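You operate a simulated robot arm through the tools that you are given. There is no shell and no other tool.

You are at the controls of a simulated two-armed robot. One attempt, no reset.

TASK
Put the order card on the top of the big counter away in the new tray. Then take the teal coil from the top of the big counter and put it on the purple flat case. Then put three of the beads from the top of the big counter on the board there. Then put the strap on the top of the big counter away on the top of the wooden bench. Then put the thanks card on the top of the big counter away on the packing table. Then take the plant pot on the white desk and put it away on the top of the wall shelf. Do these in the order given.
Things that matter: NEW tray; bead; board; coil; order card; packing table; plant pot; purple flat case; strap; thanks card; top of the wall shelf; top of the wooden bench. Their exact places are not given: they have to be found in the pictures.

The check looks at the end state, three seconds after you hand in, the way a careful person would. Anything else that was tipped, shoved, dropped, spilled or broken makes it a failure.

THE ROBOT
Two 7-joint arms with fingered hands on one trunk, on a base that drives. Base frame: it is fixed to the floor where the robot stands at the start and does not move with it; the origin is under the middle of the robot, x ahead of it, y to its left, z up; the surface under the hand at the start is at about z = 600. Readings come in mm, rad, newtons and seconds.
The left shoulder is at the start at [123, 170, 1105], the right one opposite. With the tool pointing down near the work surface each hand reaches from about 100 to 780 mm from the robot's upright axis, wherever it stands, measured 20 degrees to its own side. Places, roughly: NEW tray (14x23 cm) [-7140, 280, 860]; bead (3x3x2 cm) [900, -200, 600]; board (18x22x2 cm) [600, 600, 600]; coil [750, 250, 500]; order card [500, -250, 500]; packing table [1200, -2900, 800]; plant pot (8x7x7 cm) [-8000, 400, 800]; purple flat case (18x21x3 cm) [1100, -100, 600]; strap [500, 250, 500]; thanks card [750, 500, 500]; top of the wall shelf (12x68 cm) [-6400, 1940, 820]; top of the wooden bench [-6400, -4600, 800]. Payload 4 kg a hand.
Tool frame (each hand has its own): the origin (TCP) lies between the finger pads and is the grasp point; the fingertips stand 26 mm ahead of it; z points along the fingers, y is the line along which they close. The gripper opens to 132 mm. The gripper's body begins 73 mm behind the TCP. The gripper is a hand of 4 fingers: y runs from the thumb to the fingers, the wrist lies at [0, 0, -224] in the tool frame, and closing takes about 1.5 s.
Orientation is that of the tool frame in the base frame, as a unit quaternion [w, x, y, z]. With the fingers straight down and closing along the base's y, the tool's x points along the base's -x, its y along +y and its z along -z.

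THE INTERFACE
- The arms move only by the tool arm_command. It takes "left_targets", "right_targets" or both (then of equal length, played together; a hand with none holds still); each is a list of rows, each an object of numbers (a shift or turn left out is 0, a gripper value left out holds the last): "dx", "dy", "dz": the shift along the base's x, y, z in units of 300 mm (1.0 is 300 mm); "wx", "wy", "wz": the turn, a rotation vector about the base's x, y, z in units of 180 degrees (1.0 is 180 degrees); "grip": the finger opening in mm, from 0 to 132. In form: [{"dx": .., "dy": .., "dz": .., "wx": .., "wy": .., "wz": .., "grip": ..}, ...]. A call has 1 to 20 rows; each row is the pose to reach, as a shift and turn from the pose commanded when the call began. A call with a number of a shift or a turn outside -1 to 1 is refused whole. Rows are played at 5 a second. More than 50 mm and 0.15 rad between two rows, or a gripper value outside its range, and nothing of the call is played. A pose out of reach is approached as far as the arm can. The call stops where the force on the tool passes 40 N (or 10 N more than at its start, if that is more) or the arm is blocked; 0.2 s more then pass. The fingers move at their own pace (about 108 mm/s each) and stop on an object; they squeeze with about 23 N. The grip force told is the motor's: it shows also when the fingers shut on nothing. Time passes only in rows, and 0.2 s behind the last, so rows that repeat a pose let the fingers close. It gives the time, the measured TCP pose, the force on the tool (base axes), the opening and the grip force at its end, in the units of the frame above (readings bear some noise), with the torque about the TCP (base axes, N m) and any sound that the robot's microphone picked up, and new pictures: "show" is both (left out), scene, wrist or none (wrist: the cameras of the hands that moved).
- Cameras (640 x 400 px; columns grow to the right, rows downward): "scene" is now at [222.9, -10.1, 1263.4]; the picture's right is [-0.13, -0.99, 0.00], its down [-0.73, 0.09, -0.68] and it looks along [0.67, -0.09, -0.73] (base axes); focal length 239 px, centre (320, 200). "left" rides on the left gripper at [-73, 6, -94] in its tool frame; the picture's right is [-0.08, -1.00, 0.00], its down [0.78, -0.06, -0.62] and it looks along [0.61, -0.05, 0.79] (tool axes); focal length 230 px, centre (320, 200). "right" rides on the right gripper at [73, 6, -94] in its tool frame; the picture's right is [-0.08, 1.00, 0.00], its down [-0.78, -0.06, -0.62] and it looks along [-0.61, -0.05, 0.79] (tool axes); focal length 230 px, centre (320, 200).
- raise_lower(by): slides the trunk up (or, below 0, down) by that many mm; the arms and the scene camera ride with it, the base frame stays. It gives what a move gives, with no picture.
- drive_base(legs): drives the robot by 1 to 6 legs, each [ahead, left, turn to the left] in mm, mm and rad, along the robot's own axes; the way and the turn of a leg run together, so that a leg with both is an arc; at most 1500 mm and 3.142 rad a leg. The arms and the cameras ride along, it lands a little off, and it stops where it bumps. It gives what a move gives, and a new picture of the scene camera.
- hand_shape(shape, hand): the hand has 4 fingers and takes this shape, open, in about a second: jaw (thumb against the fingers, like two jaws); tri (thumb and two fingers); tip (a fingertip pinch); poke (one finger out to press); point (the index stretched); flat (the hand flat); cup (the hand cupped); fist (a fist). The gripper value then closes the fingers along that shape, each until it touches; the sizes above hold for jaw. It gives what a move gives, with no picture.
- turn_head(pan, tilt): turns the head with the scene camera to pan (to the left, within 1.396 rad either way) and tilt (down, from -0.506 to 1.204), counted from straight ahead of the robot. It gives what a move gives, and a new picture of the scene camera.
- pixel_to_xyz(camera, pixels): for up to 12 pixels [column, row] of the newest picture of that camera ("zoom" is the newest enlarged one), the place [x, y, z] in the base frame of the surface seen there, good to about 2 mm. It takes no simulated time.
- enlarge(camera, box): a new picture of the part [left, top, right, bottom] of that camera's present view, enlarged. It takes no simulated time.
- finish_job(): hands the job in; it is judged then, once.

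Unless the task says otherwise, let go and move clear before handing in.

The tools are called after "Call:" as name(argument=value, ...) on one line, values as JSON. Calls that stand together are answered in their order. arm_command: Moves the arms, as the interface text tells. Its arguments: {"type":"object","properties":{"left_targets":{"type":"array"},"right_targets":{"type":"array"},"show":{"type":"string","enum":["both","scene","wrist","none"]}},"required":[]} The other tools are called the same way: raise_lower (by) slides the trunk up or down; hand_shape (shape, hand) gives the hand a shape; drive_base (legs) drives the base; turn_head (pan, tilt) turns the head that bears the scene camera; pixel_to_xyz (camera, pixels) gives the place of the surface under pixels of a picture; enlarge (camera, box) takes an enlarged picture of a part of a camera's view; finish_job () hands the job in.

At the start:

```text
time: 0.0
left_position: [507.7, 307.4, 914.0]
left_tcp_rot: [0.0, 0.0, 1.0, -0.001]
left_wrist_force: [-0.9, 0.5, -0.6]
left_moment: [0.02, 0.0, -0.03]
left_grip_width: 131.8
left_grip_force: 0.0
left_shape: jaw
right_position: [599.0, -216.0, 826.7]
right_tcp_rot: [0.0, 0.001, 1.0, 0.0]
right_wrist_force: [0.2, 0.0, 0.7]
right_moment: [0.01, 0.01, 0.01]
right_grip_width: 131.5
right_grip_force: 0.0
right_shape: jaw
trunk travel left (down, up): [-121.0, 230.0]
robot x, y, heading: [0.1, -0.4, 0.003]
head pan, tilt: [-0.129, 0.824]
```

scene: 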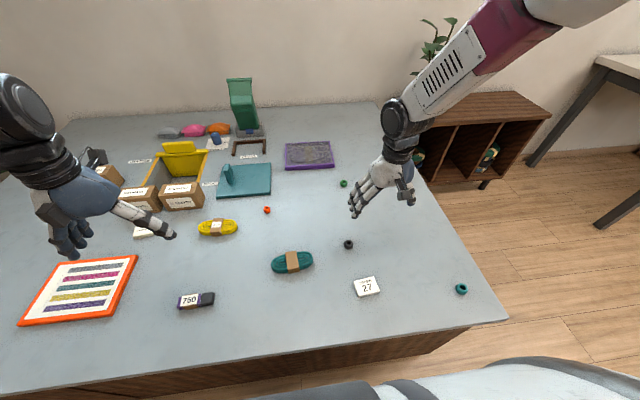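
right: 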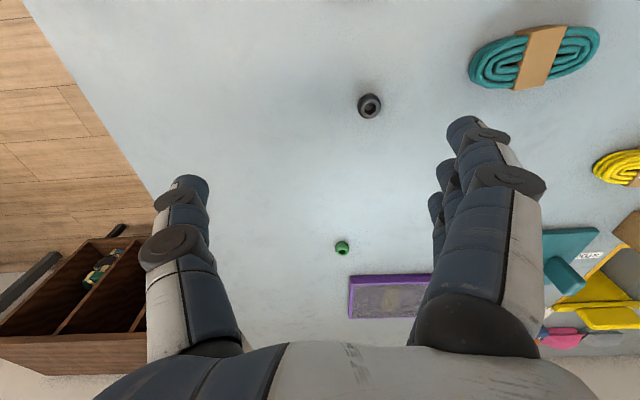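
left: 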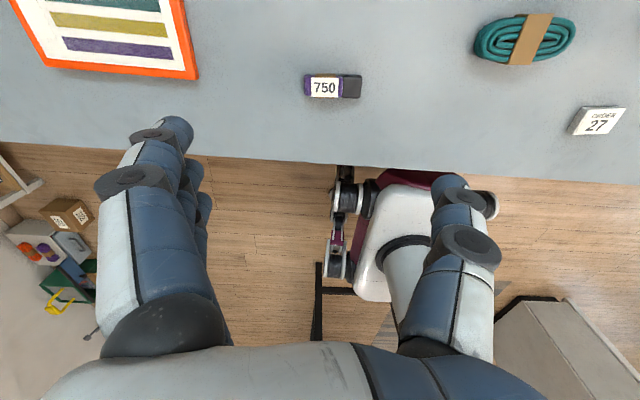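

The scene picture shows the order card at about (367,287), the teal coil at (292,262), loose beads at (348,244), (343,183), (267,210) and (461,289), and the striped board at (80,290). I'll enlarge parts of the scene to identify everything before I move.

Call:
enlarge(camera="scene", box=[60, 60, 380, 260])

Call:
enlarge(camera="scene", box=[0, 200, 320, 400])

Call:
enlarge(camera="scene", box=[240, 150, 500, 320])

Call:
pixel_to_xyz(camera="scene", pixels=[[367, 285], [292, 264], [348, 243], [343, 182], [267, 209], [461, 288], [80, 290], [196, 299], [310, 155], [145, 231], [217, 227], [420, 320]])

```text
2.00 times, centred on (220, 160) of scene
```

zoom: 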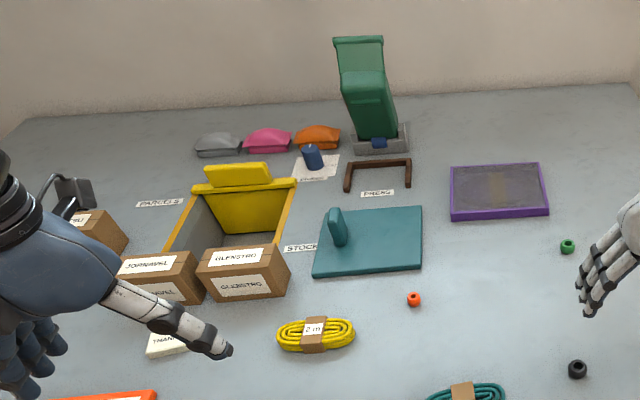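

```text
2.00 times, centred on (160, 300) of scene
```

zoom: 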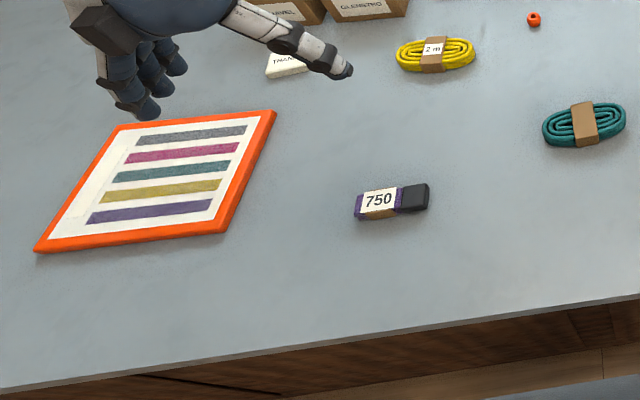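

```text
2.35 times, centred on (370, 235) of scene
```

zoom: 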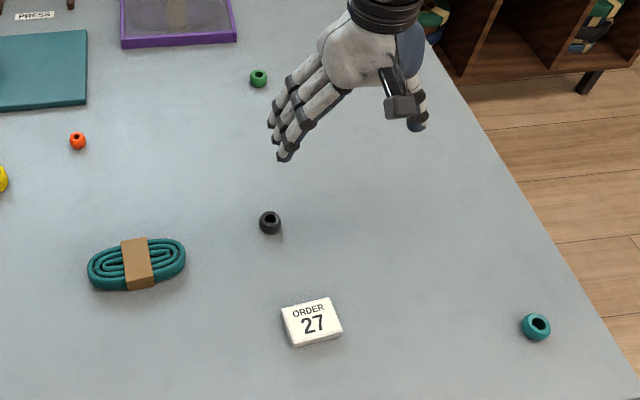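

```text
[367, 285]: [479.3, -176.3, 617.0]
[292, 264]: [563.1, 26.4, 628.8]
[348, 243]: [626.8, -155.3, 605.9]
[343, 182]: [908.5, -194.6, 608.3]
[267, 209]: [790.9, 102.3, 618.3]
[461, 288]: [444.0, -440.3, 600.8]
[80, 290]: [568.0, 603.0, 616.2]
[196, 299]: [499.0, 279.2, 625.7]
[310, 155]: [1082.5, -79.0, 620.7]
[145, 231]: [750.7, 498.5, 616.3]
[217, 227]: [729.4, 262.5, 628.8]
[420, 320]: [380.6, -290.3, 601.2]
```

The zoom shows the items clearly: order card (479,-176), teal coil (563,26), beads, strap "750" (499,279), thanks card (751,498) and purple case (1082,-79), with the counter top at z≈600. Next I'll look around the room with the head to learn the layout for driving.

Call:
turn_head(pan=-1.39, tilt=0.3)

Call:
turn_head(pan=1.39, tilt=0.3)

```text
time: 1.4
left_position: [507.7, 306.1, 913.9]
left_tcp_rot: [0.0, 0.0, 1.0, 0.0]
left_wrist_force: [-0.5, 0.2, -0.4]
left_moment: [-0.02, 0.0, 0.02]
left_grip_width: 131.9
left_grip_force: 0.1
left_shape: jaw
right_position: [598.5, -215.6, 828.2]
right_tcp_rot: [0.0, 0.0, 1.0, 0.0]
right_wrist_force: [0.1, 0.6, 0.1]
right_moment: [0.01, 0.01, 0.01]
right_grip_width: 131.7
right_grip_force: 0.1
right_shape: jaw
trunk travel left (down, up): [-121.0, 230.0]
robot x, y, heading: [-1.5, 4.3, 0.002]
head pan, tilt: [-1.389, 0.3]
```

scene: 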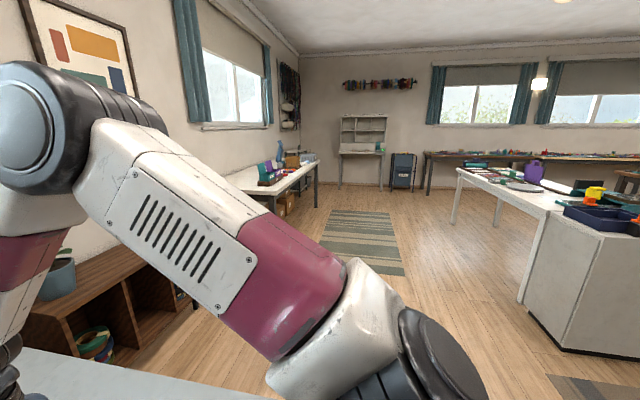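

```text
time: 3.9
left_position: [507.3, 306.9, 914.7]
left_tcp_rot: [0.0, 0.001, 1.0, 0.0]
left_wrist_force: [0.4, 0.3, -0.3]
left_moment: [0.02, -0.01, -0.03]
left_grip_width: 131.7
left_grip_force: 0.1
left_shape: jaw
right_position: [600.2, -217.4, 827.2]
right_tcp_rot: [0.0, 0.0, 1.0, -0.001]
right_wrist_force: [-0.2, -0.4, 0.4]
right_moment: [0.0, 0.02, -0.02]
right_grip_width: 131.9
right_grip_force: 0.0
right_shape: jaw
trunk travel left (down, up): [-121.0, 230.0]
robot x, y, heading: [1.6, -4.4, -0.002]
head pan, tilt: [1.389, 0.3]
```

scene: 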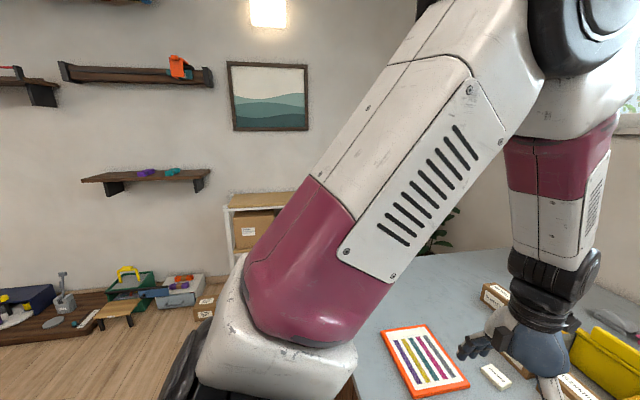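

The head views show the packing table off to the right and shelves on the left wall. I'll turn the head back to the counter and measure the order card before grasping it with the right hand.

Call:
turn_head(pan=-0.25, tilt=1.0)

Call:
enlarge(camera="scene", box=[220, 100, 420, 225])

```text
time: 5.6
left_position: [506.4, 307.3, 913.0]
left_tcp_rot: [0.0, 0.0, 1.0, 0.0]
left_wrist_force: [0.2, 0.0, 0.7]
left_moment: [-0.01, -0.02, -0.01]
left_grip_width: 131.7
left_grip_force: 0.1
left_shape: jaw
right_position: [599.0, -215.4, 828.2]
right_tcp_rot: [0.0, 0.0, 1.0, 0.0]
right_wrist_force: [-0.2, -0.2, -0.7]
right_moment: [0.01, -0.01, 0.0]
right_grip_width: 131.6
right_grip_force: 0.1
right_shape: jaw
trunk travel left (down, up): [-121.0, 230.0]
robot x, y, heading: [1.2, -2.2, 0.002]
head pan, tilt: [-0.25, 1.0]
```

scene: 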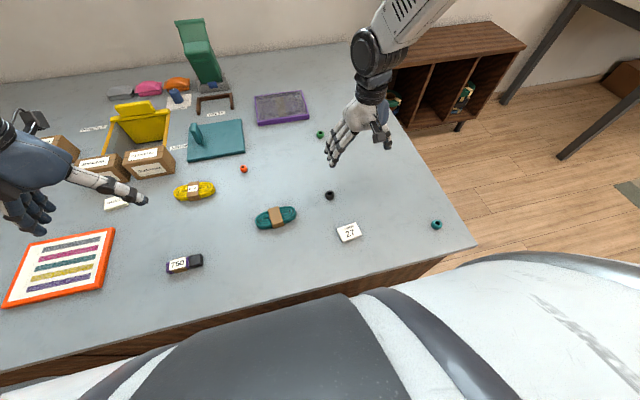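

```text
3.20 times, centred on (320, 162) of scene
```

zoom: 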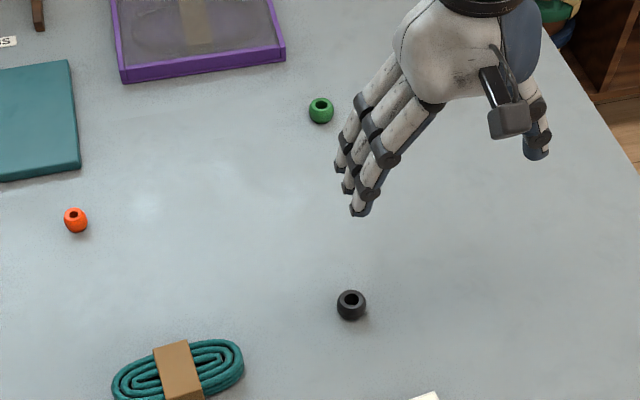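

Call:
enlarge(camera="scene", box=[308, 206, 388, 256])

Call:
enlarge(camera="left", box=[480, 60, 640, 160])

```text
8.00 times, centred on (348, 231) of scene
```

zoom: 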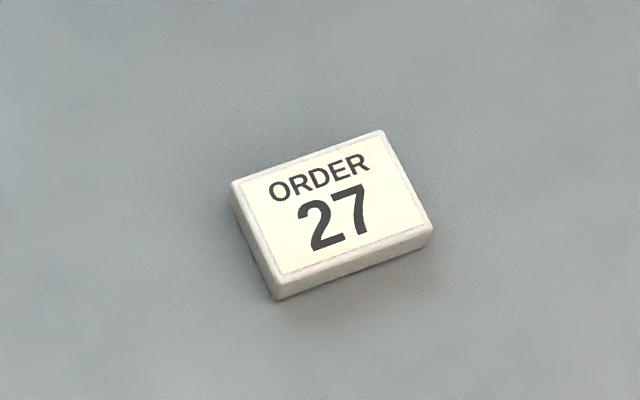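

```text
4.00 times, centred on (560, 110) of left
```

zoom: 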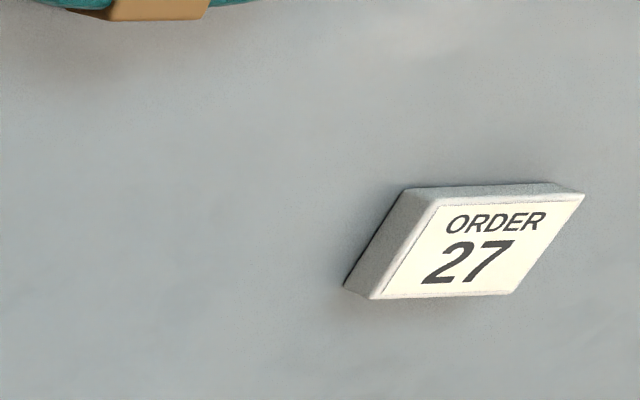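

The zoom shows the card's top corners at scene px (338,229), (356,223), (362,234), (343,242). I'll get their coordinates to work out its angle and size.

Call:
pixel_to_xyz(camera="scene", pixels=[[338.3, 229.3], [355.4, 223.3], [361.2, 233.9], [343.3, 241.2], [350, 232], [330, 192], [276, 217]])

Call:
pixel_to_xyz(camera="zoom", pixels=[[438, 195], [580, 196], [510, 292], [375, 296], [475, 245]])

```text
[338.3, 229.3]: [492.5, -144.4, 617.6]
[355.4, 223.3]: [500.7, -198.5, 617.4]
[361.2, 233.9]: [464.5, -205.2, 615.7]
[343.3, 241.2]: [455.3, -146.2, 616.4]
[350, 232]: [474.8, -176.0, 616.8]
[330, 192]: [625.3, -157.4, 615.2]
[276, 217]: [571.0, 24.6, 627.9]
```

```text
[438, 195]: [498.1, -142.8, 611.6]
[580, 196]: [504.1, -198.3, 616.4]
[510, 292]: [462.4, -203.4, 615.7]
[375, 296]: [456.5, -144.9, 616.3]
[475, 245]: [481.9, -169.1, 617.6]
```

The card is centred at about (479,-173), roughly 58×39×17 mm, turned about 8° from the axes. I'll move the right hand over it, turned to match, and check with the wrist camera before going down.

Call:
arm_command(right_targets=[{"dx": -0.1, "dy": 0.036, "dz": -0.08, "wz": 0.012, "grip": 110}, {"dx": -0.2, "dy": 0.072, "dz": -0.16, "wz": 0.024, "grip": 110}, {"dx": -0.3, "dy": 0.108, "dz": -0.24, "wz": 0.036, "grip": 110}, {"dx": -0.4, "dy": 0.143, "dz": -0.32, "wz": 0.044, "grip": 110}, {"dx": -0.4, "dy": 0.143, "dz": -0.4, "wz": 0.044, "grip": 110}, {"dx": -0.4, "dy": 0.143, "dz": -0.4, "wz": 0.044, "grip": 110}])

```text
time: 7.0
left_position: [506.8, 308.4, 915.0]
left_tcp_rot: [0.0, -0.001, 1.0, 0.0]
left_wrist_force: [-0.2, 0.2, -0.5]
left_moment: [0.04, 0.01, -0.02]
left_grip_width: 131.9
left_grip_force: 0.1
left_shape: jaw
right_position: [479.0, -172.3, 708.2]
right_tcp_rot: [-0.001, -0.069, 0.998, 0.0]
right_wrist_force: [1.4, -0.3, -0.4]
right_moment: [-0.02, 0.02, 0.03]
right_grip_width: 110.2
right_grip_force: 0.1
right_shape: jaw
trunk travel left (down, up): [-121.0, 230.0]
robot x, y, heading: [1.8, 0.6, 0.001]
head pan, tilt: [-0.25, 1.0]
```

scene: 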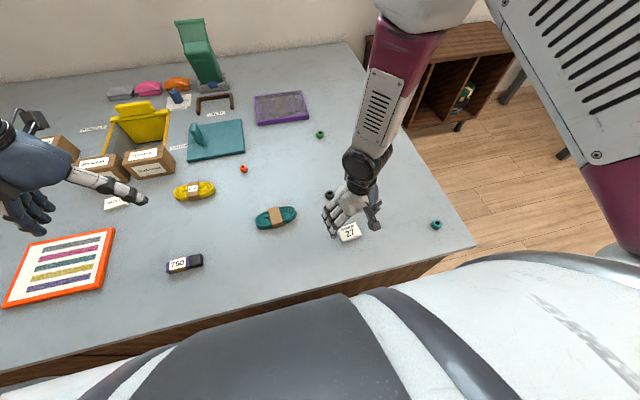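
right: 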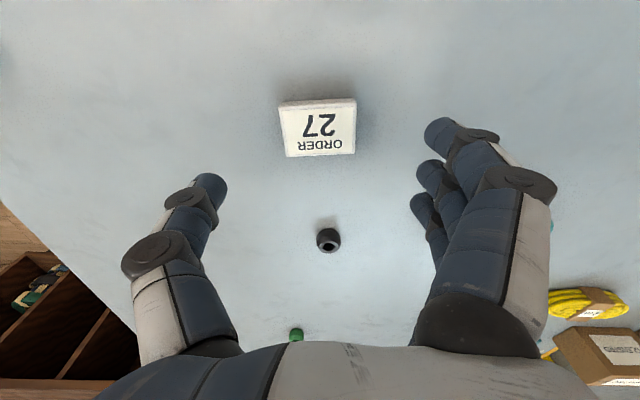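

The wrist view shows the card centred at (318,128), where the TCP axis meets it, and the hand is lined up. I'll go down and close.

Call:
arm_command(right_targets=[{"dz": -0.1}, {"dz": -0.18}, {"dz": -0.24}, {"dz": -0.258}, {"dz": -0.258, "grip": 70}, {"dz": -0.258, "grip": 40}, {"dz": -0.258, "grip": 40}, {"dz": -0.258, "grip": 40}, {"dz": -0.258, "grip": 40}], show="both")

```text
time: 9.0
left_position: [506.6, 306.7, 913.3]
left_tcp_rot: [0.0, 0.0, 1.0, -0.001]
left_wrist_force: [-1.2, 0.1, -0.5]
left_moment: [0.01, 0.04, 0.01]
left_grip_width: 132.0
left_grip_force: 0.1
left_shape: jaw
right_position: [479.4, -173.1, 630.6]
right_tcp_rot: [0.0, -0.069, 0.998, -0.001]
right_wrist_force: [-0.2, -0.6, -0.9]
right_moment: [-0.02, 0.0, 0.02]
right_grip_width: 56.3
right_grip_force: 23.2
right_shape: jaw
trunk travel left (down, up): [-121.0, 230.0]
robot x, y, heading: [1.0, -1.9, -0.0]
head pan, tilt: [-0.25, 1.0]
```

scene: 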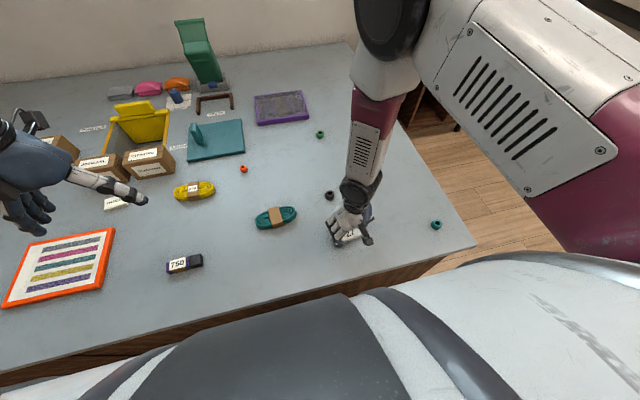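
right: 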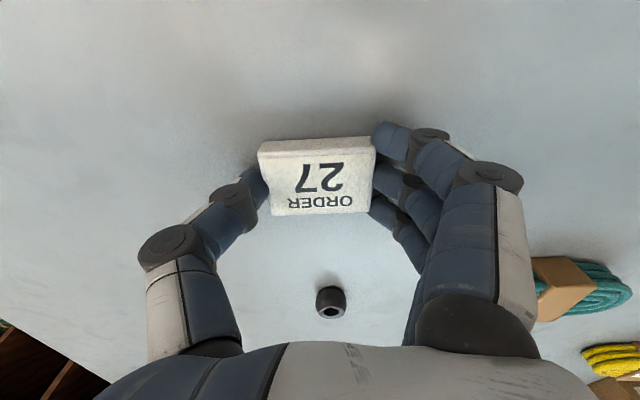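

The card is held (56 mm opening, 23 N). I'll lift it straight up, then draw both hands in for the drive.

Call:
arm_command(right_targets=[{"dz": 0.1}, {"dz": 0.25}, {"dz": 0.4}, {"dz": 0.55}, {"dz": 0.7}, {"dz": 0.85}, {"dx": -0.1, "dy": -0.1, "dz": 0.9}, {"dx": -0.2, "dy": -0.15, "dz": 0.95}, {"dx": -0.3, "dy": -0.2, "dz": 0.95}, {"dx": -0.3, "dy": -0.2, "dz": 0.95}], left_targets=[{"dx": -0.1}, {"dx": -0.2}, {"dx": -0.3}, {"dx": -0.4}, {"dx": -0.4}, {"dx": -0.4}, {"dx": -0.4}, {"dx": -0.4}, {"dx": -0.4}, {"dx": -0.4}])

```text
time: 11.2
left_position: [385.1, 305.0, 911.5]
left_tcp_rot: [0.0, -0.014, 1.0, -0.024]
left_wrist_force: [-0.5, -0.4, -0.5]
left_moment: [-0.01, 0.0, 0.01]
left_grip_width: 131.7
left_grip_force: 0.0
left_shape: jaw
right_position: [389.7, -232.0, 915.7]
right_tcp_rot: [0.0, -0.07, 0.998, 0.0]
right_wrist_force: [-0.2, 0.4, -0.7]
right_moment: [0.0, 0.01, -0.02]
right_grip_width: 55.8
right_grip_force: 22.3
right_shape: jaw
trunk travel left (down, up): [-121.0, 230.0]
robot x, y, heading: [1.4, -0.4, -0.001]
head pan, tilt: [-0.25, 1.0]
```

scene: 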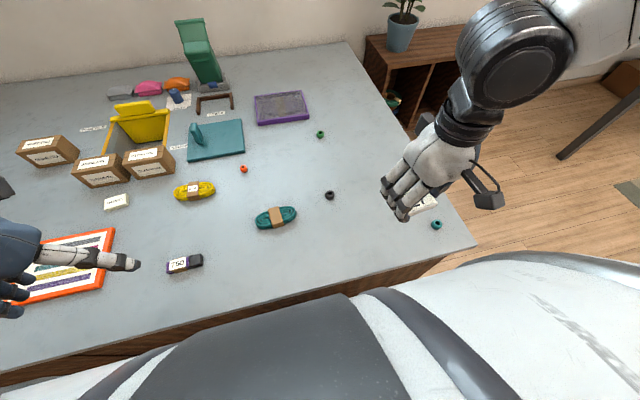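
right: 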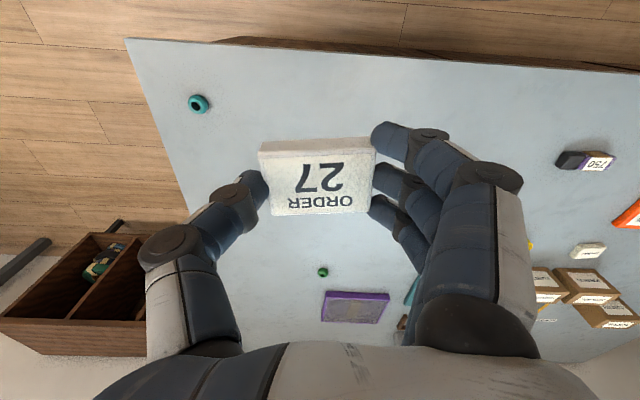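
left: 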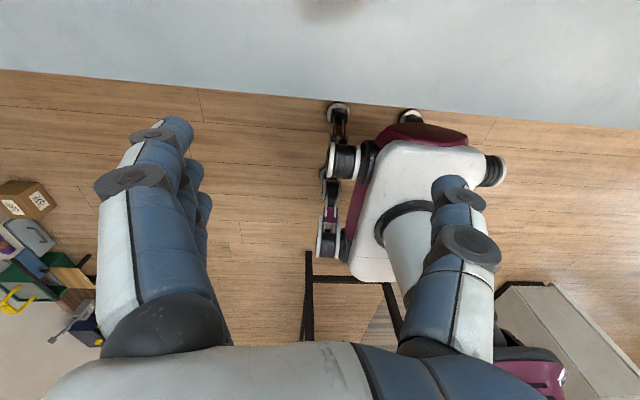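

The left wrist camera shows some black frame behind the robot at about (310,290)–(400,300) and a white block at (580,330). I'll measure those before backing up.

Call:
pixel_to_xyz(camera="left", pixels=[[309, 255], [304, 335], [345, 278], [388, 290], [398, 320], [250, 300], [350, 310], [505, 290], [550, 285], [590, 330], [240, 200], [540, 200]])

Call:
enlarge(camera="left", box=[200, 180, 440, 330])

```text
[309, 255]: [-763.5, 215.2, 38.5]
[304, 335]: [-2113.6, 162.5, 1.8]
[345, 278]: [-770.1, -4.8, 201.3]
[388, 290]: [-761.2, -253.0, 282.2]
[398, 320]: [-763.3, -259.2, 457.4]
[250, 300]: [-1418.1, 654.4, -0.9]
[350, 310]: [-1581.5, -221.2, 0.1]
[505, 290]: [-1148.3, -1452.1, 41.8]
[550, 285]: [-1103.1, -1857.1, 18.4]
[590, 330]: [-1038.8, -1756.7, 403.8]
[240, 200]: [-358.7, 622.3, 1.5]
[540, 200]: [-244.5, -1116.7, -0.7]
```

```text
2.67 times, centred on (320, 255) of left
```

zoom: 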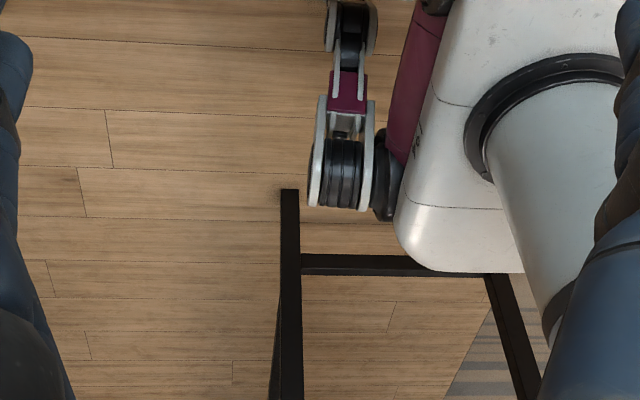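

The black frame behind has legs at about (-763,215) and (-763,-259), so there is a table or stand behind me. I'll look to both sides with the head and measure, to plan a safe route.

Call:
turn_head(pan=1.39, tilt=0.5)

Call:
pixel_to_xyz(camera="scene", pixels=[[20, 250], [60, 300], [100, 250], [150, 250], [200, 250], [30, 350], [100, 350], [200, 330], [140, 180], [20, 180], [20, 300], [250, 220]])

Call:
turn_head(pan=-1.39, tilt=0.5)

Call:
pixel_to_xyz(camera="scene", pixels=[[600, 300], [560, 250], [500, 250], [450, 150], [630, 350], [560, 150], [620, 200], [350, 200], [250, 150], [550, 200], [450, 300], [500, 200]])

```text
time: 12.9
left_position: [386.2, 302.8, 911.7]
left_tcp_rot: [0.0, -0.013, 1.0, -0.025]
left_wrist_force: [0.5, -0.5, 0.6]
left_moment: [-0.02, 0.0, 0.0]
left_grip_width: 131.8
left_grip_force: 0.0
left_shape: jaw
right_position: [388.7, -233.3, 916.8]
right_tcp_rot: [0.0, -0.069, 0.998, 0.0]
right_wrist_force: [0.1, -0.4, 0.6]
right_moment: [-0.01, 0.03, 0.01]
right_grip_width: 55.7
right_grip_force: 23.1
right_shape: jaw
trunk travel left (down, up): [-121.0, 230.0]
robot x, y, heading: [-1.7, 1.9, -0.001]
head pan, tilt: [1.389, 0.499]
```

scene: 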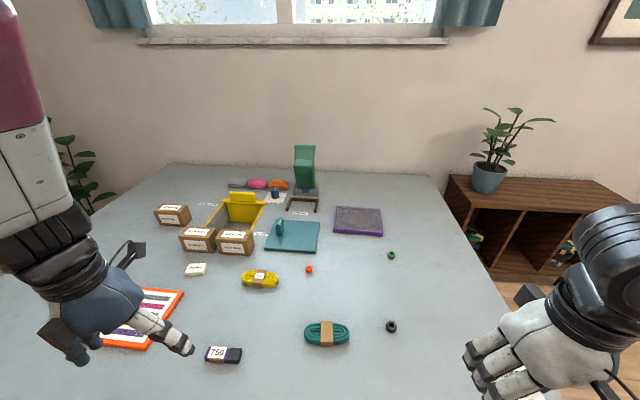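

```text
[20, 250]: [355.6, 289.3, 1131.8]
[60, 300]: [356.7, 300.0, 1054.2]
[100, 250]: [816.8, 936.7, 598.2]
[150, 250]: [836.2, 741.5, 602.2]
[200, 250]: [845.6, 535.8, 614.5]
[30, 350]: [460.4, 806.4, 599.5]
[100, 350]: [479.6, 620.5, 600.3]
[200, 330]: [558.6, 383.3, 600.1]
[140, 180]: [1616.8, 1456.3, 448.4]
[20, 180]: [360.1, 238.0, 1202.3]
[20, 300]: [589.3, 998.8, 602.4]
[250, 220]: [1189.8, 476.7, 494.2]
```

```text
time: 15.3
left_position: [387.3, 303.3, 909.4]
left_tcp_rot: [-0.001, -0.012, 1.0, -0.023]
left_wrist_force: [-0.5, 0.1, 0.0]
left_moment: [0.01, -0.01, -0.03]
left_grip_width: 131.8
left_grip_force: 0.0
left_shape: jaw
right_position: [390.7, -233.1, 916.2]
right_tcp_rot: [0.0, -0.069, 0.998, 0.001]
right_wrist_force: [0.1, 0.4, -0.2]
right_moment: [0.01, 0.02, 0.03]
right_grip_width: 55.9
right_grip_force: 23.0
right_shape: jaw
trunk travel left (down, up): [-121.0, 230.0]
robot x, y, heading: [1.2, -3.5, -0.001]
head pan, tilt: [-1.389, 0.499]
```

scene: 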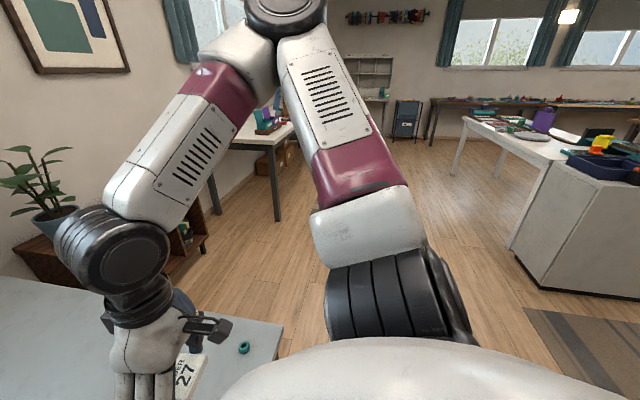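

```text
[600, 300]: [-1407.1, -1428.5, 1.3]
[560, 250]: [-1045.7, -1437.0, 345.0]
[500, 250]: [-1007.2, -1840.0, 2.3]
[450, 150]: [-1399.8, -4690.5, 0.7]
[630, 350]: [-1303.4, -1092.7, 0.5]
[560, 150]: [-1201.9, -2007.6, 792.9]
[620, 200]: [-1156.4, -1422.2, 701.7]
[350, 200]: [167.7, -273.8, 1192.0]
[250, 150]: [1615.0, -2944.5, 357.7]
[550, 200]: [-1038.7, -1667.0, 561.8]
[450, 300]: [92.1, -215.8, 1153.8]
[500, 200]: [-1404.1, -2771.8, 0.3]
```

The last picture shows the right side of the room: a white counter block at about x −1040, y −1430 to −1840. The left-side picture seems to have been taken looking straight ahead, so I'll repeat it.

Call:
turn_head(pan=1.39, tilt=0.5)

```text
time: 17.8
left_position: [386.1, 304.1, 911.3]
left_tcp_rot: [0.001, -0.012, 1.0, -0.024]
left_wrist_force: [-0.6, -0.5, 0.3]
left_moment: [0.01, -0.01, -0.02]
left_grip_width: 132.1
left_grip_force: 0.0
left_shape: jaw
right_position: [390.1, -233.3, 916.2]
right_tcp_rot: [0.0, -0.069, 0.998, -0.001]
right_wrist_force: [-0.1, 0.3, -1.2]
right_moment: [0.01, 0.01, 0.03]
right_grip_width: 56.0
right_grip_force: 23.2
right_shape: jaw
trunk travel left (down, up): [-121.0, 230.0]
robot x, y, heading: [2.0, 0.9, 0.004]
head pan, tilt: [1.389, 0.499]
```

scene: 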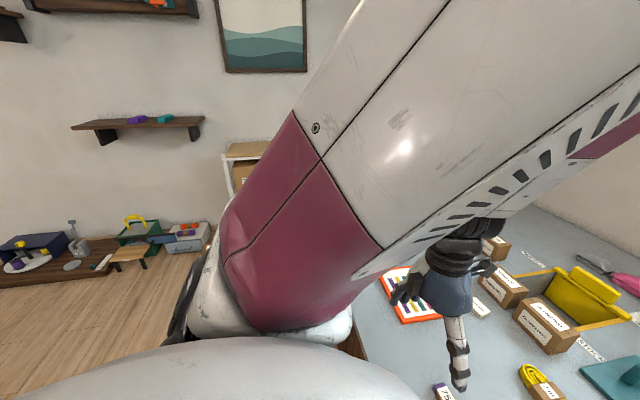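

This view shows the left wall with a low platform at (60,260) and boxes. I'll measure the floor and those things.

Call:
pixel_to_xyz(camera="scene", pixels=[[40, 280], [100, 270], [180, 250], [20, 330], [140, 130], [60, 200], [120, 320], [10, 285], [200, 255], [100, 10], [30, 380], [210, 300]])

```text
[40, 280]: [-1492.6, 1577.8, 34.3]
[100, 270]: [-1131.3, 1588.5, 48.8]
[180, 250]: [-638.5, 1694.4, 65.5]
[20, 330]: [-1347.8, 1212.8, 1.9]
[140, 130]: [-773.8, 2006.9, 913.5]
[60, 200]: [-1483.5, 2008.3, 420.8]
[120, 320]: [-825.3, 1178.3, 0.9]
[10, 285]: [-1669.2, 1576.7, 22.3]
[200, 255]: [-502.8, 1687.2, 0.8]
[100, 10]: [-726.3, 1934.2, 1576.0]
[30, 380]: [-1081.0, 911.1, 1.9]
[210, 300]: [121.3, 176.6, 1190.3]
```

The left wall is at y≈2008 and the low platform reaches out to y≈1577, so there is an aisle near y≈900. I'll check the base's footprint and the counter edge in the left wrist picture before driving.

Call:
pixel_to_xyz(camera="left", pixels=[[330, 242], [327, 160], [338, 110], [410, 115], [495, 170], [370, 278], [300, 70], [50, 70], [600, 125], [420, 135], [345, 200], [400, 275]])

```text
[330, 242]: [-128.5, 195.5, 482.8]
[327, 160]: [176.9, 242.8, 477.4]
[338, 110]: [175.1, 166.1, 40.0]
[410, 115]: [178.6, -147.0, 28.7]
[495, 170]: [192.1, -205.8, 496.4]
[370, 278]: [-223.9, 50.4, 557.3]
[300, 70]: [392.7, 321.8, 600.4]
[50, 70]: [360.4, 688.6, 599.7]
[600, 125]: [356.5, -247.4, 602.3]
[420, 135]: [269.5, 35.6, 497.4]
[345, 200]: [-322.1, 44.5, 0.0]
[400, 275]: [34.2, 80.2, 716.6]
```

The base spans roughly ±270 mm in x and ±240 mm in y, and the counter's edge is at x≈355. I'll back up 200 mm, slide left into the aisle, then turn and look.

Call:
drive_base(legs=[[-220, 0, 0], [0, 850, 0]])

Call:
turn_head(pan=1.39, tilt=0.4)

```text
time: 26.9
left_position: [163.3, 1150.3, 910.2]
left_tcp_rot: [0.0, -0.012, 1.0, -0.024]
left_wrist_force: [1.0, -1.1, -1.0]
left_moment: [0.01, -0.02, -0.05]
left_grip_width: 131.9
left_grip_force: 0.1
left_shape: jaw
right_position: [167.9, 615.8, 915.9]
right_tcp_rot: [0.0, -0.069, 0.998, 0.0]
right_wrist_force: [0.7, 0.1, 0.3]
right_moment: [-0.04, 0.01, 0.01]
right_grip_width: 56.1
right_grip_force: 23.4
right_shape: jaw
trunk travel left (down, up): [-121.0, 230.0]
robot x, y, heading: [-223.9, 845.8, 0.002]
head pan, tilt: [1.389, 0.499]
```

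scene: 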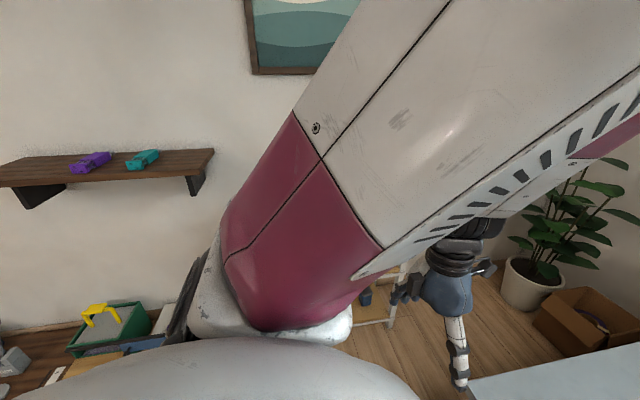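

```text
time: 27.5
left_position: [163.0, 1151.3, 911.9]
left_tcp_rot: [0.0, -0.014, 1.0, -0.028]
left_wrist_force: [0.6, -0.5, -0.1]
left_moment: [0.02, 0.02, -0.04]
left_grip_width: 132.2
left_grip_force: 0.1
left_shape: jaw
right_position: [168.8, 614.7, 915.1]
right_tcp_rot: [0.0, -0.07, 0.998, 0.0]
right_wrist_force: [-0.6, -0.4, 0.0]
right_moment: [0.01, 0.04, 0.0]
right_grip_width: 55.8
right_grip_force: 22.6
right_shape: jaw
trunk travel left (down, up): [-121.0, 230.0]
robot x, y, heading: [-223.5, 849.7, 0.004]
head pan, tilt: [1.389, 0.4]
```

scene: 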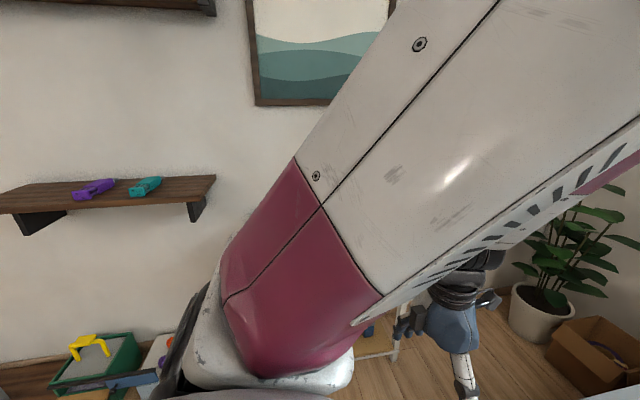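

The aisle is clear here: the shelves on the wall start around y≈1800 and the arms reach about 500 mm out. I'll turn left half a circle and look ahead.

Call:
drive_base(legs=[[0, 0, 1.57], [0, 0, 1.57]])

Call:
turn_head(pan=0.0, tilt=0.35)

```text
time: 35.6
left_position: [-610.3, 547.7, 909.6]
left_tcp_rot: [-0.028, 1.0, 0.01, 0.0]
left_wrist_force: [0.4, -0.7, 0.6]
left_moment: [0.04, -0.03, 0.0]
left_grip_width: 131.9
left_grip_force: 0.1
left_shape: jaw
right_position: [-608.6, 1084.8, 915.0]
right_tcp_rot: [0.0, 0.998, 0.065, 0.0]
right_wrist_force: [0.2, 0.7, -0.1]
right_moment: [-0.04, 0.01, 0.01]
right_grip_width: 55.7
right_grip_force: 22.8
right_shape: jaw
trunk travel left (down, up): [-121.0, 230.0]
robot x, y, heading: [-221.8, 847.9, 3.136]
head pan, tilt: [1.389, 0.4]
```

scene: 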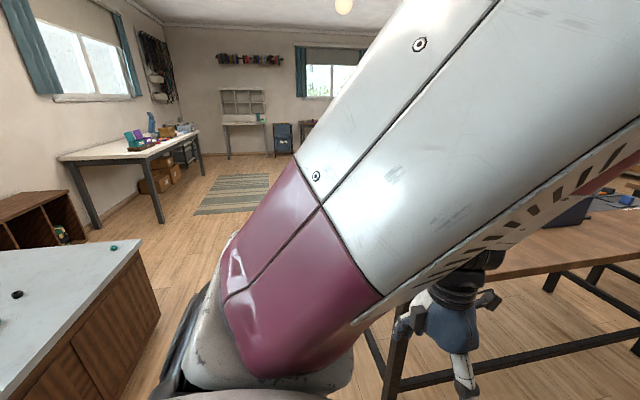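

```text
time: 37.1
left_position: [-610.3, 548.1, 910.3]
left_tcp_rot: [-0.028, 1.0, 0.01, -0.001]
left_wrist_force: [0.1, -0.6, -0.8]
left_moment: [0.02, -0.01, -0.07]
left_grip_width: 131.8
left_grip_force: 0.1
left_shape: jaw
right_position: [-608.8, 1084.5, 915.2]
right_tcp_rot: [0.0, 0.998, 0.065, 0.0]
right_wrist_force: [-0.2, 0.0, 0.1]
right_moment: [0.02, 0.01, 0.01]
right_grip_width: 55.3
right_grip_force: 23.0
right_shape: jaw
trunk travel left (down, up): [-121.0, 230.0]
robot x, y, heading: [-220.3, 847.7, 3.134]
head pan, tilt: [0.0, 0.351]
```

scene: 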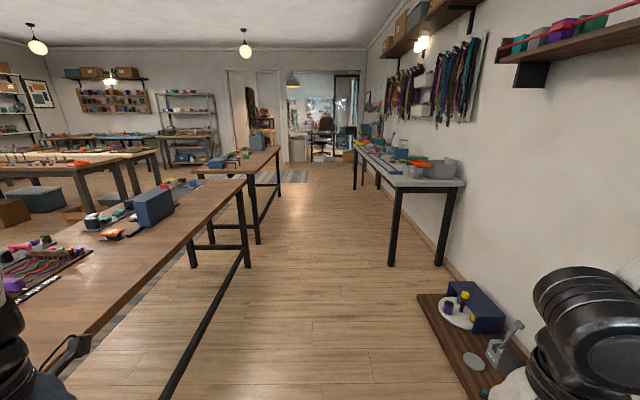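

The aisle ahead is clear: work tables to the left with edge near (250,170)–(160,400), a table on the right wall at (420,180), and a doorway at the far end (310,120). I'll measure these and enlarge the far end.

Call:
pixel_to_xyz(camera="scene", pixels=[[246, 178], [278, 149], [390, 264], [355, 188], [282, 190], [310, 165], [320, 130], [250, 265], [440, 262], [272, 130], [230, 100], [350, 160]])

Call:
enlarge(camera="scene", box=[200, 60, 440, 210])

```text
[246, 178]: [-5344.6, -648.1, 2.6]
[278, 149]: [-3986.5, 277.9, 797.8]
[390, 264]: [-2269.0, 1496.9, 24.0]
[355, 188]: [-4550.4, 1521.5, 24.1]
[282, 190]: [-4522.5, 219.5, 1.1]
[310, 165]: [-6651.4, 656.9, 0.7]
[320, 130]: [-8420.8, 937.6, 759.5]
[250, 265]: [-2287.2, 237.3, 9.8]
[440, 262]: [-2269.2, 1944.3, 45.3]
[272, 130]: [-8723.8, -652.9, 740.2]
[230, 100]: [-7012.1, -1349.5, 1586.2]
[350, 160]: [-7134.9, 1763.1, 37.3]
```

```text
2.67 times, centred on (320, 135) of scene
```

zoom: 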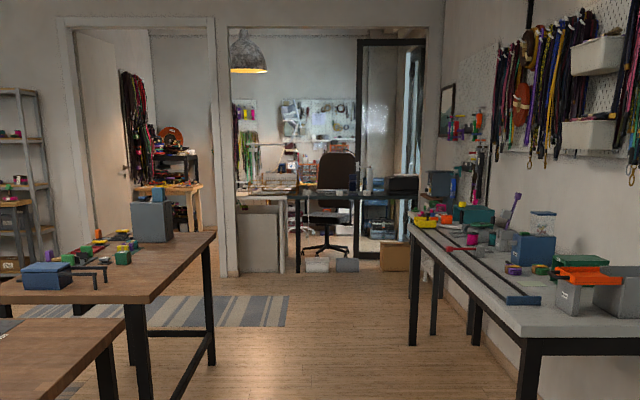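

The aisle between the tables runs from y≈240 to y≈1500, and I'm centred at y≈848. I'll drive 4200 mm ahead and look again.

Call:
drive_base(legs=[[1400, 0, 0], [1400, 0, 0], [1400, 0, 0]])

```text
time: 57.3
left_position: [-4825.2, 604.7, 910.6]
left_tcp_rot: [-0.028, 1.0, 0.007, -0.001]
left_wrist_force: [-0.7, 0.5, 0.4]
left_moment: [0.0, 0.02, 0.03]
left_grip_width: 132.1
left_grip_force: 0.1
left_shape: jaw
right_position: [-4822.3, 1140.7, 915.5]
right_tcp_rot: [0.0, 0.998, 0.062, 0.0]
right_wrist_force: [0.3, -0.1, -0.9]
right_moment: [0.05, -0.01, -0.02]
right_grip_width: 55.5
right_grip_force: 23.6
right_shape: jaw
trunk travel left (down, up): [-121.0, 230.0]
robot x, y, heading: [-4431.5, 899.8, 3.128]
head pan, tilt: [0.0, 0.351]
```

scene: 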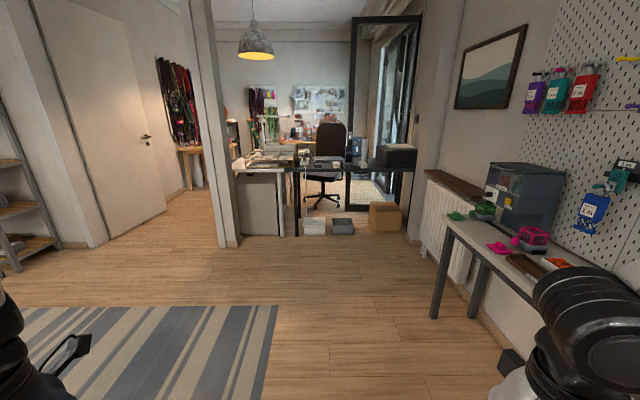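

I'm now at (-4431, 900), facing a desk with a chair behind it at (320,165) and a narrow wall shelf by the right wall at (460,190). I'll enlarge both areas and measure.

Call:
enlarge(camera="scene", box=[216, 110, 440, 250])

Call:
pixel_to_xyz(camera="scene", pixels=[[265, 158], [280, 165], [300, 163], [320, 165], [260, 205], [242, 230], [300, 225], [450, 185], [430, 178], [480, 200], [435, 300], [320, 240]])

Call:
enlarge(camera="scene", box=[400, 140, 600, 265])

```text
2.86 times, centred on (328, 180) of scene
```

zoom: 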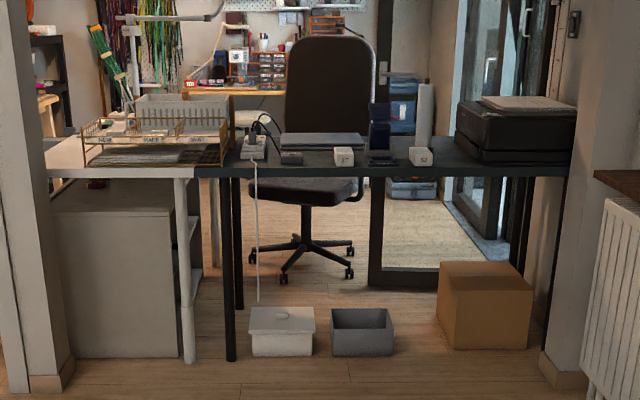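

```text
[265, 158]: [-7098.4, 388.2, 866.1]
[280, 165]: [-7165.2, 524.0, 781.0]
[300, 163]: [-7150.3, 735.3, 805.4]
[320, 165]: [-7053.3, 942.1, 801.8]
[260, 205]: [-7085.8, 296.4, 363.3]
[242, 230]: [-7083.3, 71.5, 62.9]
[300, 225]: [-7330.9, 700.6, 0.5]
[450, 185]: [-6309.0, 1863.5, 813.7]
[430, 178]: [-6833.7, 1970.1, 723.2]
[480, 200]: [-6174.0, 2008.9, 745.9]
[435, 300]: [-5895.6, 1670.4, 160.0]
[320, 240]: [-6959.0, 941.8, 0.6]
```

```text
3.20 times, centred on (500, 202) of scene
```

zoom: 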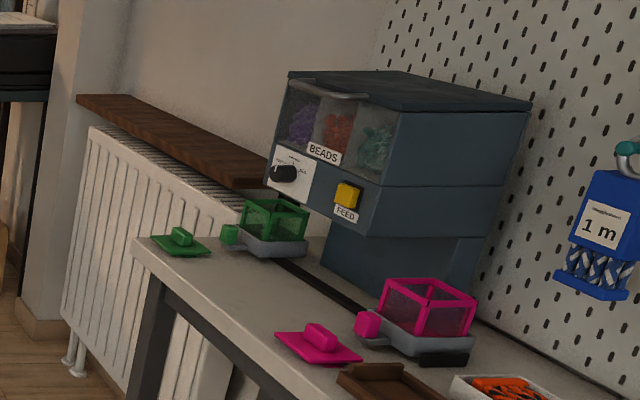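

The desk stands at x≈-7050 to -7090 with a three-part wire tray on it at about (-7100,390,866), and the wall shelf is the brown board above the radiator at z≈814. I'll drive nearer to the desk to read the tray labels.

Call:
drive_base(legs=[[1400, 0, 0], [0, 600, 0]])

Call:
turn_head(pan=0.0, tilt=0.5)

```text
time: 69.6
left_position: [-6231.6, 33.1, 910.6]
left_tcp_rot: [-0.03, 1.0, 0.005, 0.0]
left_wrist_force: [-0.7, -0.3, 0.7]
left_moment: [0.0, 0.01, -0.03]
left_grip_width: 132.0
left_grip_force: 0.0
left_shape: jaw
right_position: [-6226.0, 568.9, 915.8]
right_tcp_rot: [0.001, 0.998, 0.06, 0.001]
right_wrist_force: [0.8, 0.4, -0.3]
right_moment: [0.0, -0.03, -0.02]
right_grip_width: 55.5
right_grip_force: 22.2
right_shape: jaw
trunk travel left (down, up): [-121.0, 230.0]
robot x, y, heading: [-5840.3, 328.9, 3.122]
head pan, tilt: [0.0, 0.351]
```

scene: 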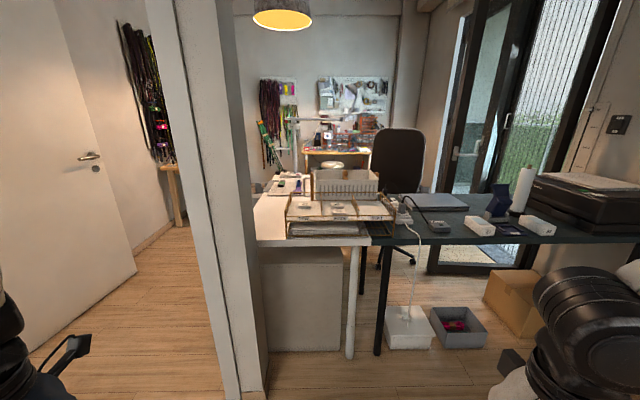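

```text
time: 70.3
left_position: [-6232.6, 32.6, 910.2]
left_tcp_rot: [-0.028, 1.0, 0.005, 0.0]
left_wrist_force: [-0.1, 0.6, -0.2]
left_moment: [0.01, 0.01, -0.03]
left_grip_width: 132.0
left_grip_force: 0.1
left_shape: jaw
right_position: [-6225.4, 568.5, 915.7]
right_tcp_rot: [0.0, 0.998, 0.06, -0.001]
right_wrist_force: [-0.8, 0.2, 0.1]
right_moment: [-0.01, 0.0, 0.0]
right_grip_width: 55.4
right_grip_force: 22.9
right_shape: jaw
trunk travel left (down, up): [-121.0, 230.0]
robot x, y, heading: [-5844.9, 327.1, 3.12]
head pan, tilt: [0.0, 0.499]
```

scene: 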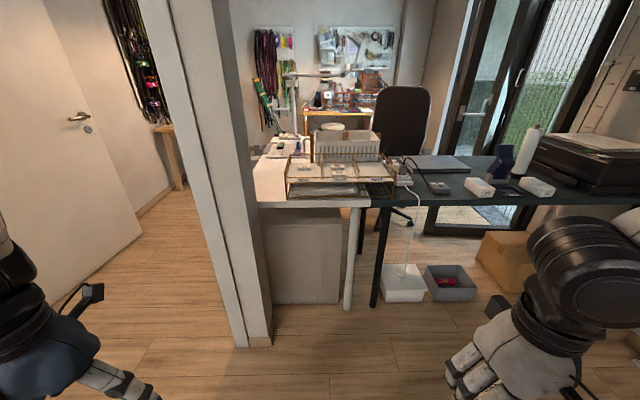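

Call:
enlarge(camera="scene", box=[240, 110, 416, 220])

Call:
pixel_to_xyz(camera="scene", pixels=[[258, 205], [365, 208], [290, 190], [300, 170], [340, 172], [250, 340], [305, 300], [260, 320], [230, 330], [380, 305], [332, 140], [300, 140]])

```text
3.64 times, centred on (328, 165) of scene
```

zoom: 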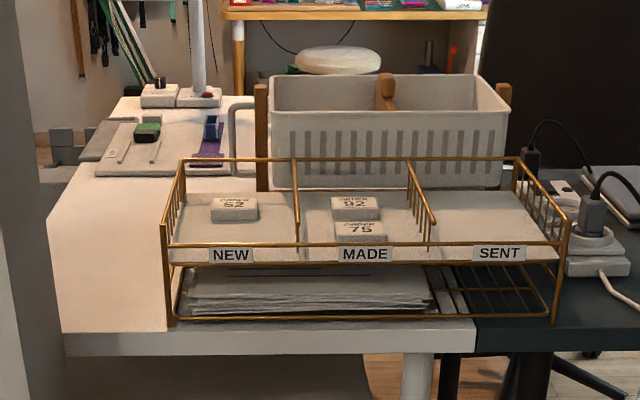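

```text
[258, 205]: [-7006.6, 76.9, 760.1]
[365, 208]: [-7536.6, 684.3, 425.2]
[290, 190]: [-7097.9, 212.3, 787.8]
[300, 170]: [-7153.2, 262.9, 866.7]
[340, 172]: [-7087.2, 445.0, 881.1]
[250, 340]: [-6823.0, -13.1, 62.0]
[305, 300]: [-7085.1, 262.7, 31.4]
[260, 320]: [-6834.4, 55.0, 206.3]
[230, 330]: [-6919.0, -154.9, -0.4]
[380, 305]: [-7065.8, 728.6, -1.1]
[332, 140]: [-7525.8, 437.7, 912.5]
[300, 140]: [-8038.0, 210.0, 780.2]
```

The organiser is labelled NEW | MADE | SENT from left to right, and NEW already holds order card 52. A wall end stands at x −6823…−7000, y ≤55, so I'll come in at an angle from (-6620,540), turned left, to keep the left hand clear of it.

Call:
drive_base(legs=[[0, -200, 0], [690, 0, 0], [0, 0, 0.83]])

Call:
turn_head(pan=-0.3, tilt=0.85)

```text
time: 77.3
left_position: [-6785.9, 133.6, 907.7]
left_tcp_rot: [-0.04, 0.984, 0.171, 0.001]
left_wrist_force: [1.5, 6.2, 1.3]
left_moment: [-0.67, 0.2, -0.39]
left_grip_width: 131.7
left_grip_force: 0.0
left_shape: jaw
right_position: [-6977.0, 624.2, 915.9]
right_tcp_rot: [0.0, 0.969, 0.246, -0.001]
right_wrist_force: [-0.4, -0.3, -0.8]
right_moment: [0.04, 0.01, 0.0]
right_grip_width: 55.4
right_grip_force: 23.5
right_shape: jaw
trunk travel left (down, up): [-121.0, 230.0]
robot x, y, heading: [-6528.8, 537.6, -2.783]
head pan, tilt: [0.0, 0.499]
stopped in leg 3: the force on the tool passed its limit at 144 N (the readings are from after the stop); the commanded pose is now the measured one
```

scene: 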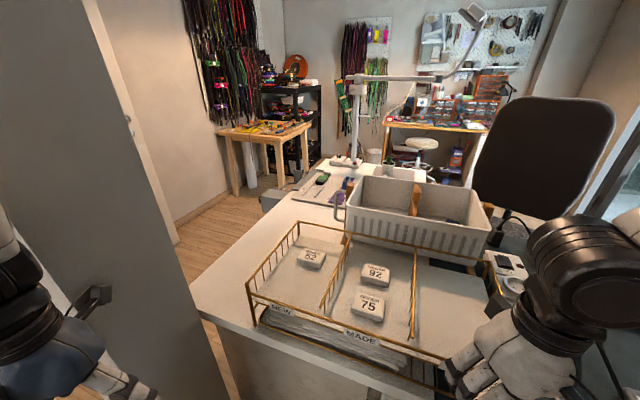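

```text
time: 78.1
left_position: [-6785.7, 133.7, 909.4]
left_tcp_rot: [-0.041, 0.984, 0.171, 0.0]
left_wrist_force: [2.1, 11.9, -2.6]
left_moment: [-1.11, 0.02, -0.73]
left_grip_width: 131.9
left_grip_force: 0.0
left_shape: jaw
right_position: [-6976.5, 623.1, 916.0]
right_tcp_rot: [0.0, 0.969, 0.246, -0.001]
right_wrist_force: [0.4, 0.4, 0.1]
right_moment: [0.02, 0.01, 0.02]
right_grip_width: 55.6
right_grip_force: 23.4
right_shape: jaw
trunk travel left (down, up): [-121.0, 230.0]
robot x, y, heading: [-6530.2, 542.6, -2.786]
head pan, tilt: [-0.3, 0.85]
```

scene: 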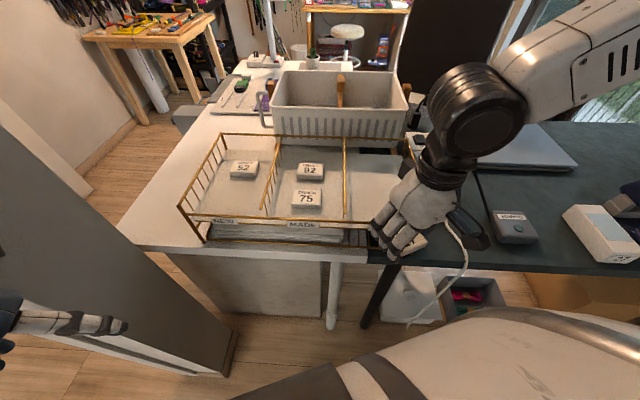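

The left hand brushed the wall end on the turn and the base stopped; the left hand reads 12 N in +y at (-6786,134). I'll pull the left hand back toward the body, away from the wall.

Call:
arm_command(left_targets=[{"dx": 0.08, "dy": 0.06}, {"dx": 0.2, "dy": 0.1}, {"dx": 0.3, "dy": 0.12}, {"dx": 0.38, "dy": 0.14}, {"dx": 0.38, "dy": 0.14}])

```text
time: 78.8
left_position: [-6768.1, 134.6, 915.0]
left_tcp_rot: [-0.055, 0.985, 0.162, 0.001]
left_wrist_force: [-8.7, 20.7, -3.7]
left_moment: [-1.96, -1.26, -2.08]
left_grip_width: 131.8
left_grip_force: 0.0
left_shape: jaw
left hand out of reach, approached as far as the arm can: row 1, 2, 3
right_position: [-6977.1, 626.8, 916.2]
right_tcp_rot: [0.0, 0.97, 0.244, -0.001]
right_wrist_force: [0.0, -0.3, 0.3]
right_moment: [-0.03, 0.0, 0.04]
right_grip_width: 55.3
right_grip_force: 23.0
right_shape: jaw
trunk travel left (down, up): [-121.0, 230.0]
robot x, y, heading: [-6533.1, 541.9, -2.782]
head pan, tilt: [-0.3, 0.85]
stopped in row 3 (left hand): the force on the tool passed its limit at 50 N (the readings are from after the stop); the commanded pose is now the measured one
```

scene: 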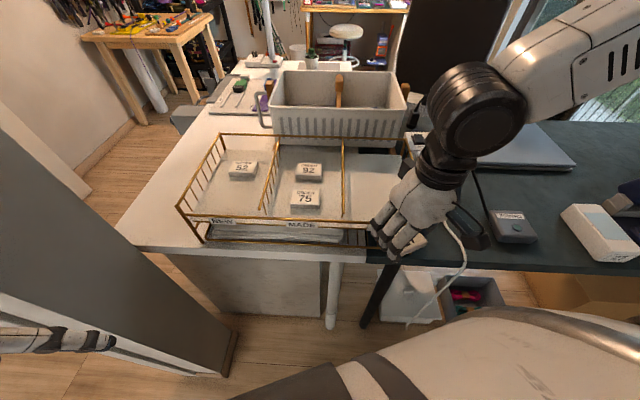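
left: 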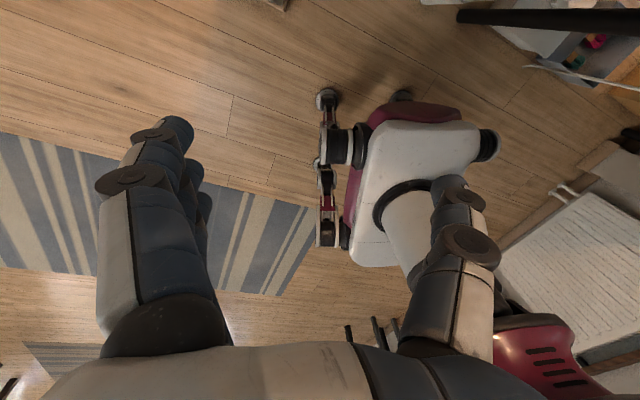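

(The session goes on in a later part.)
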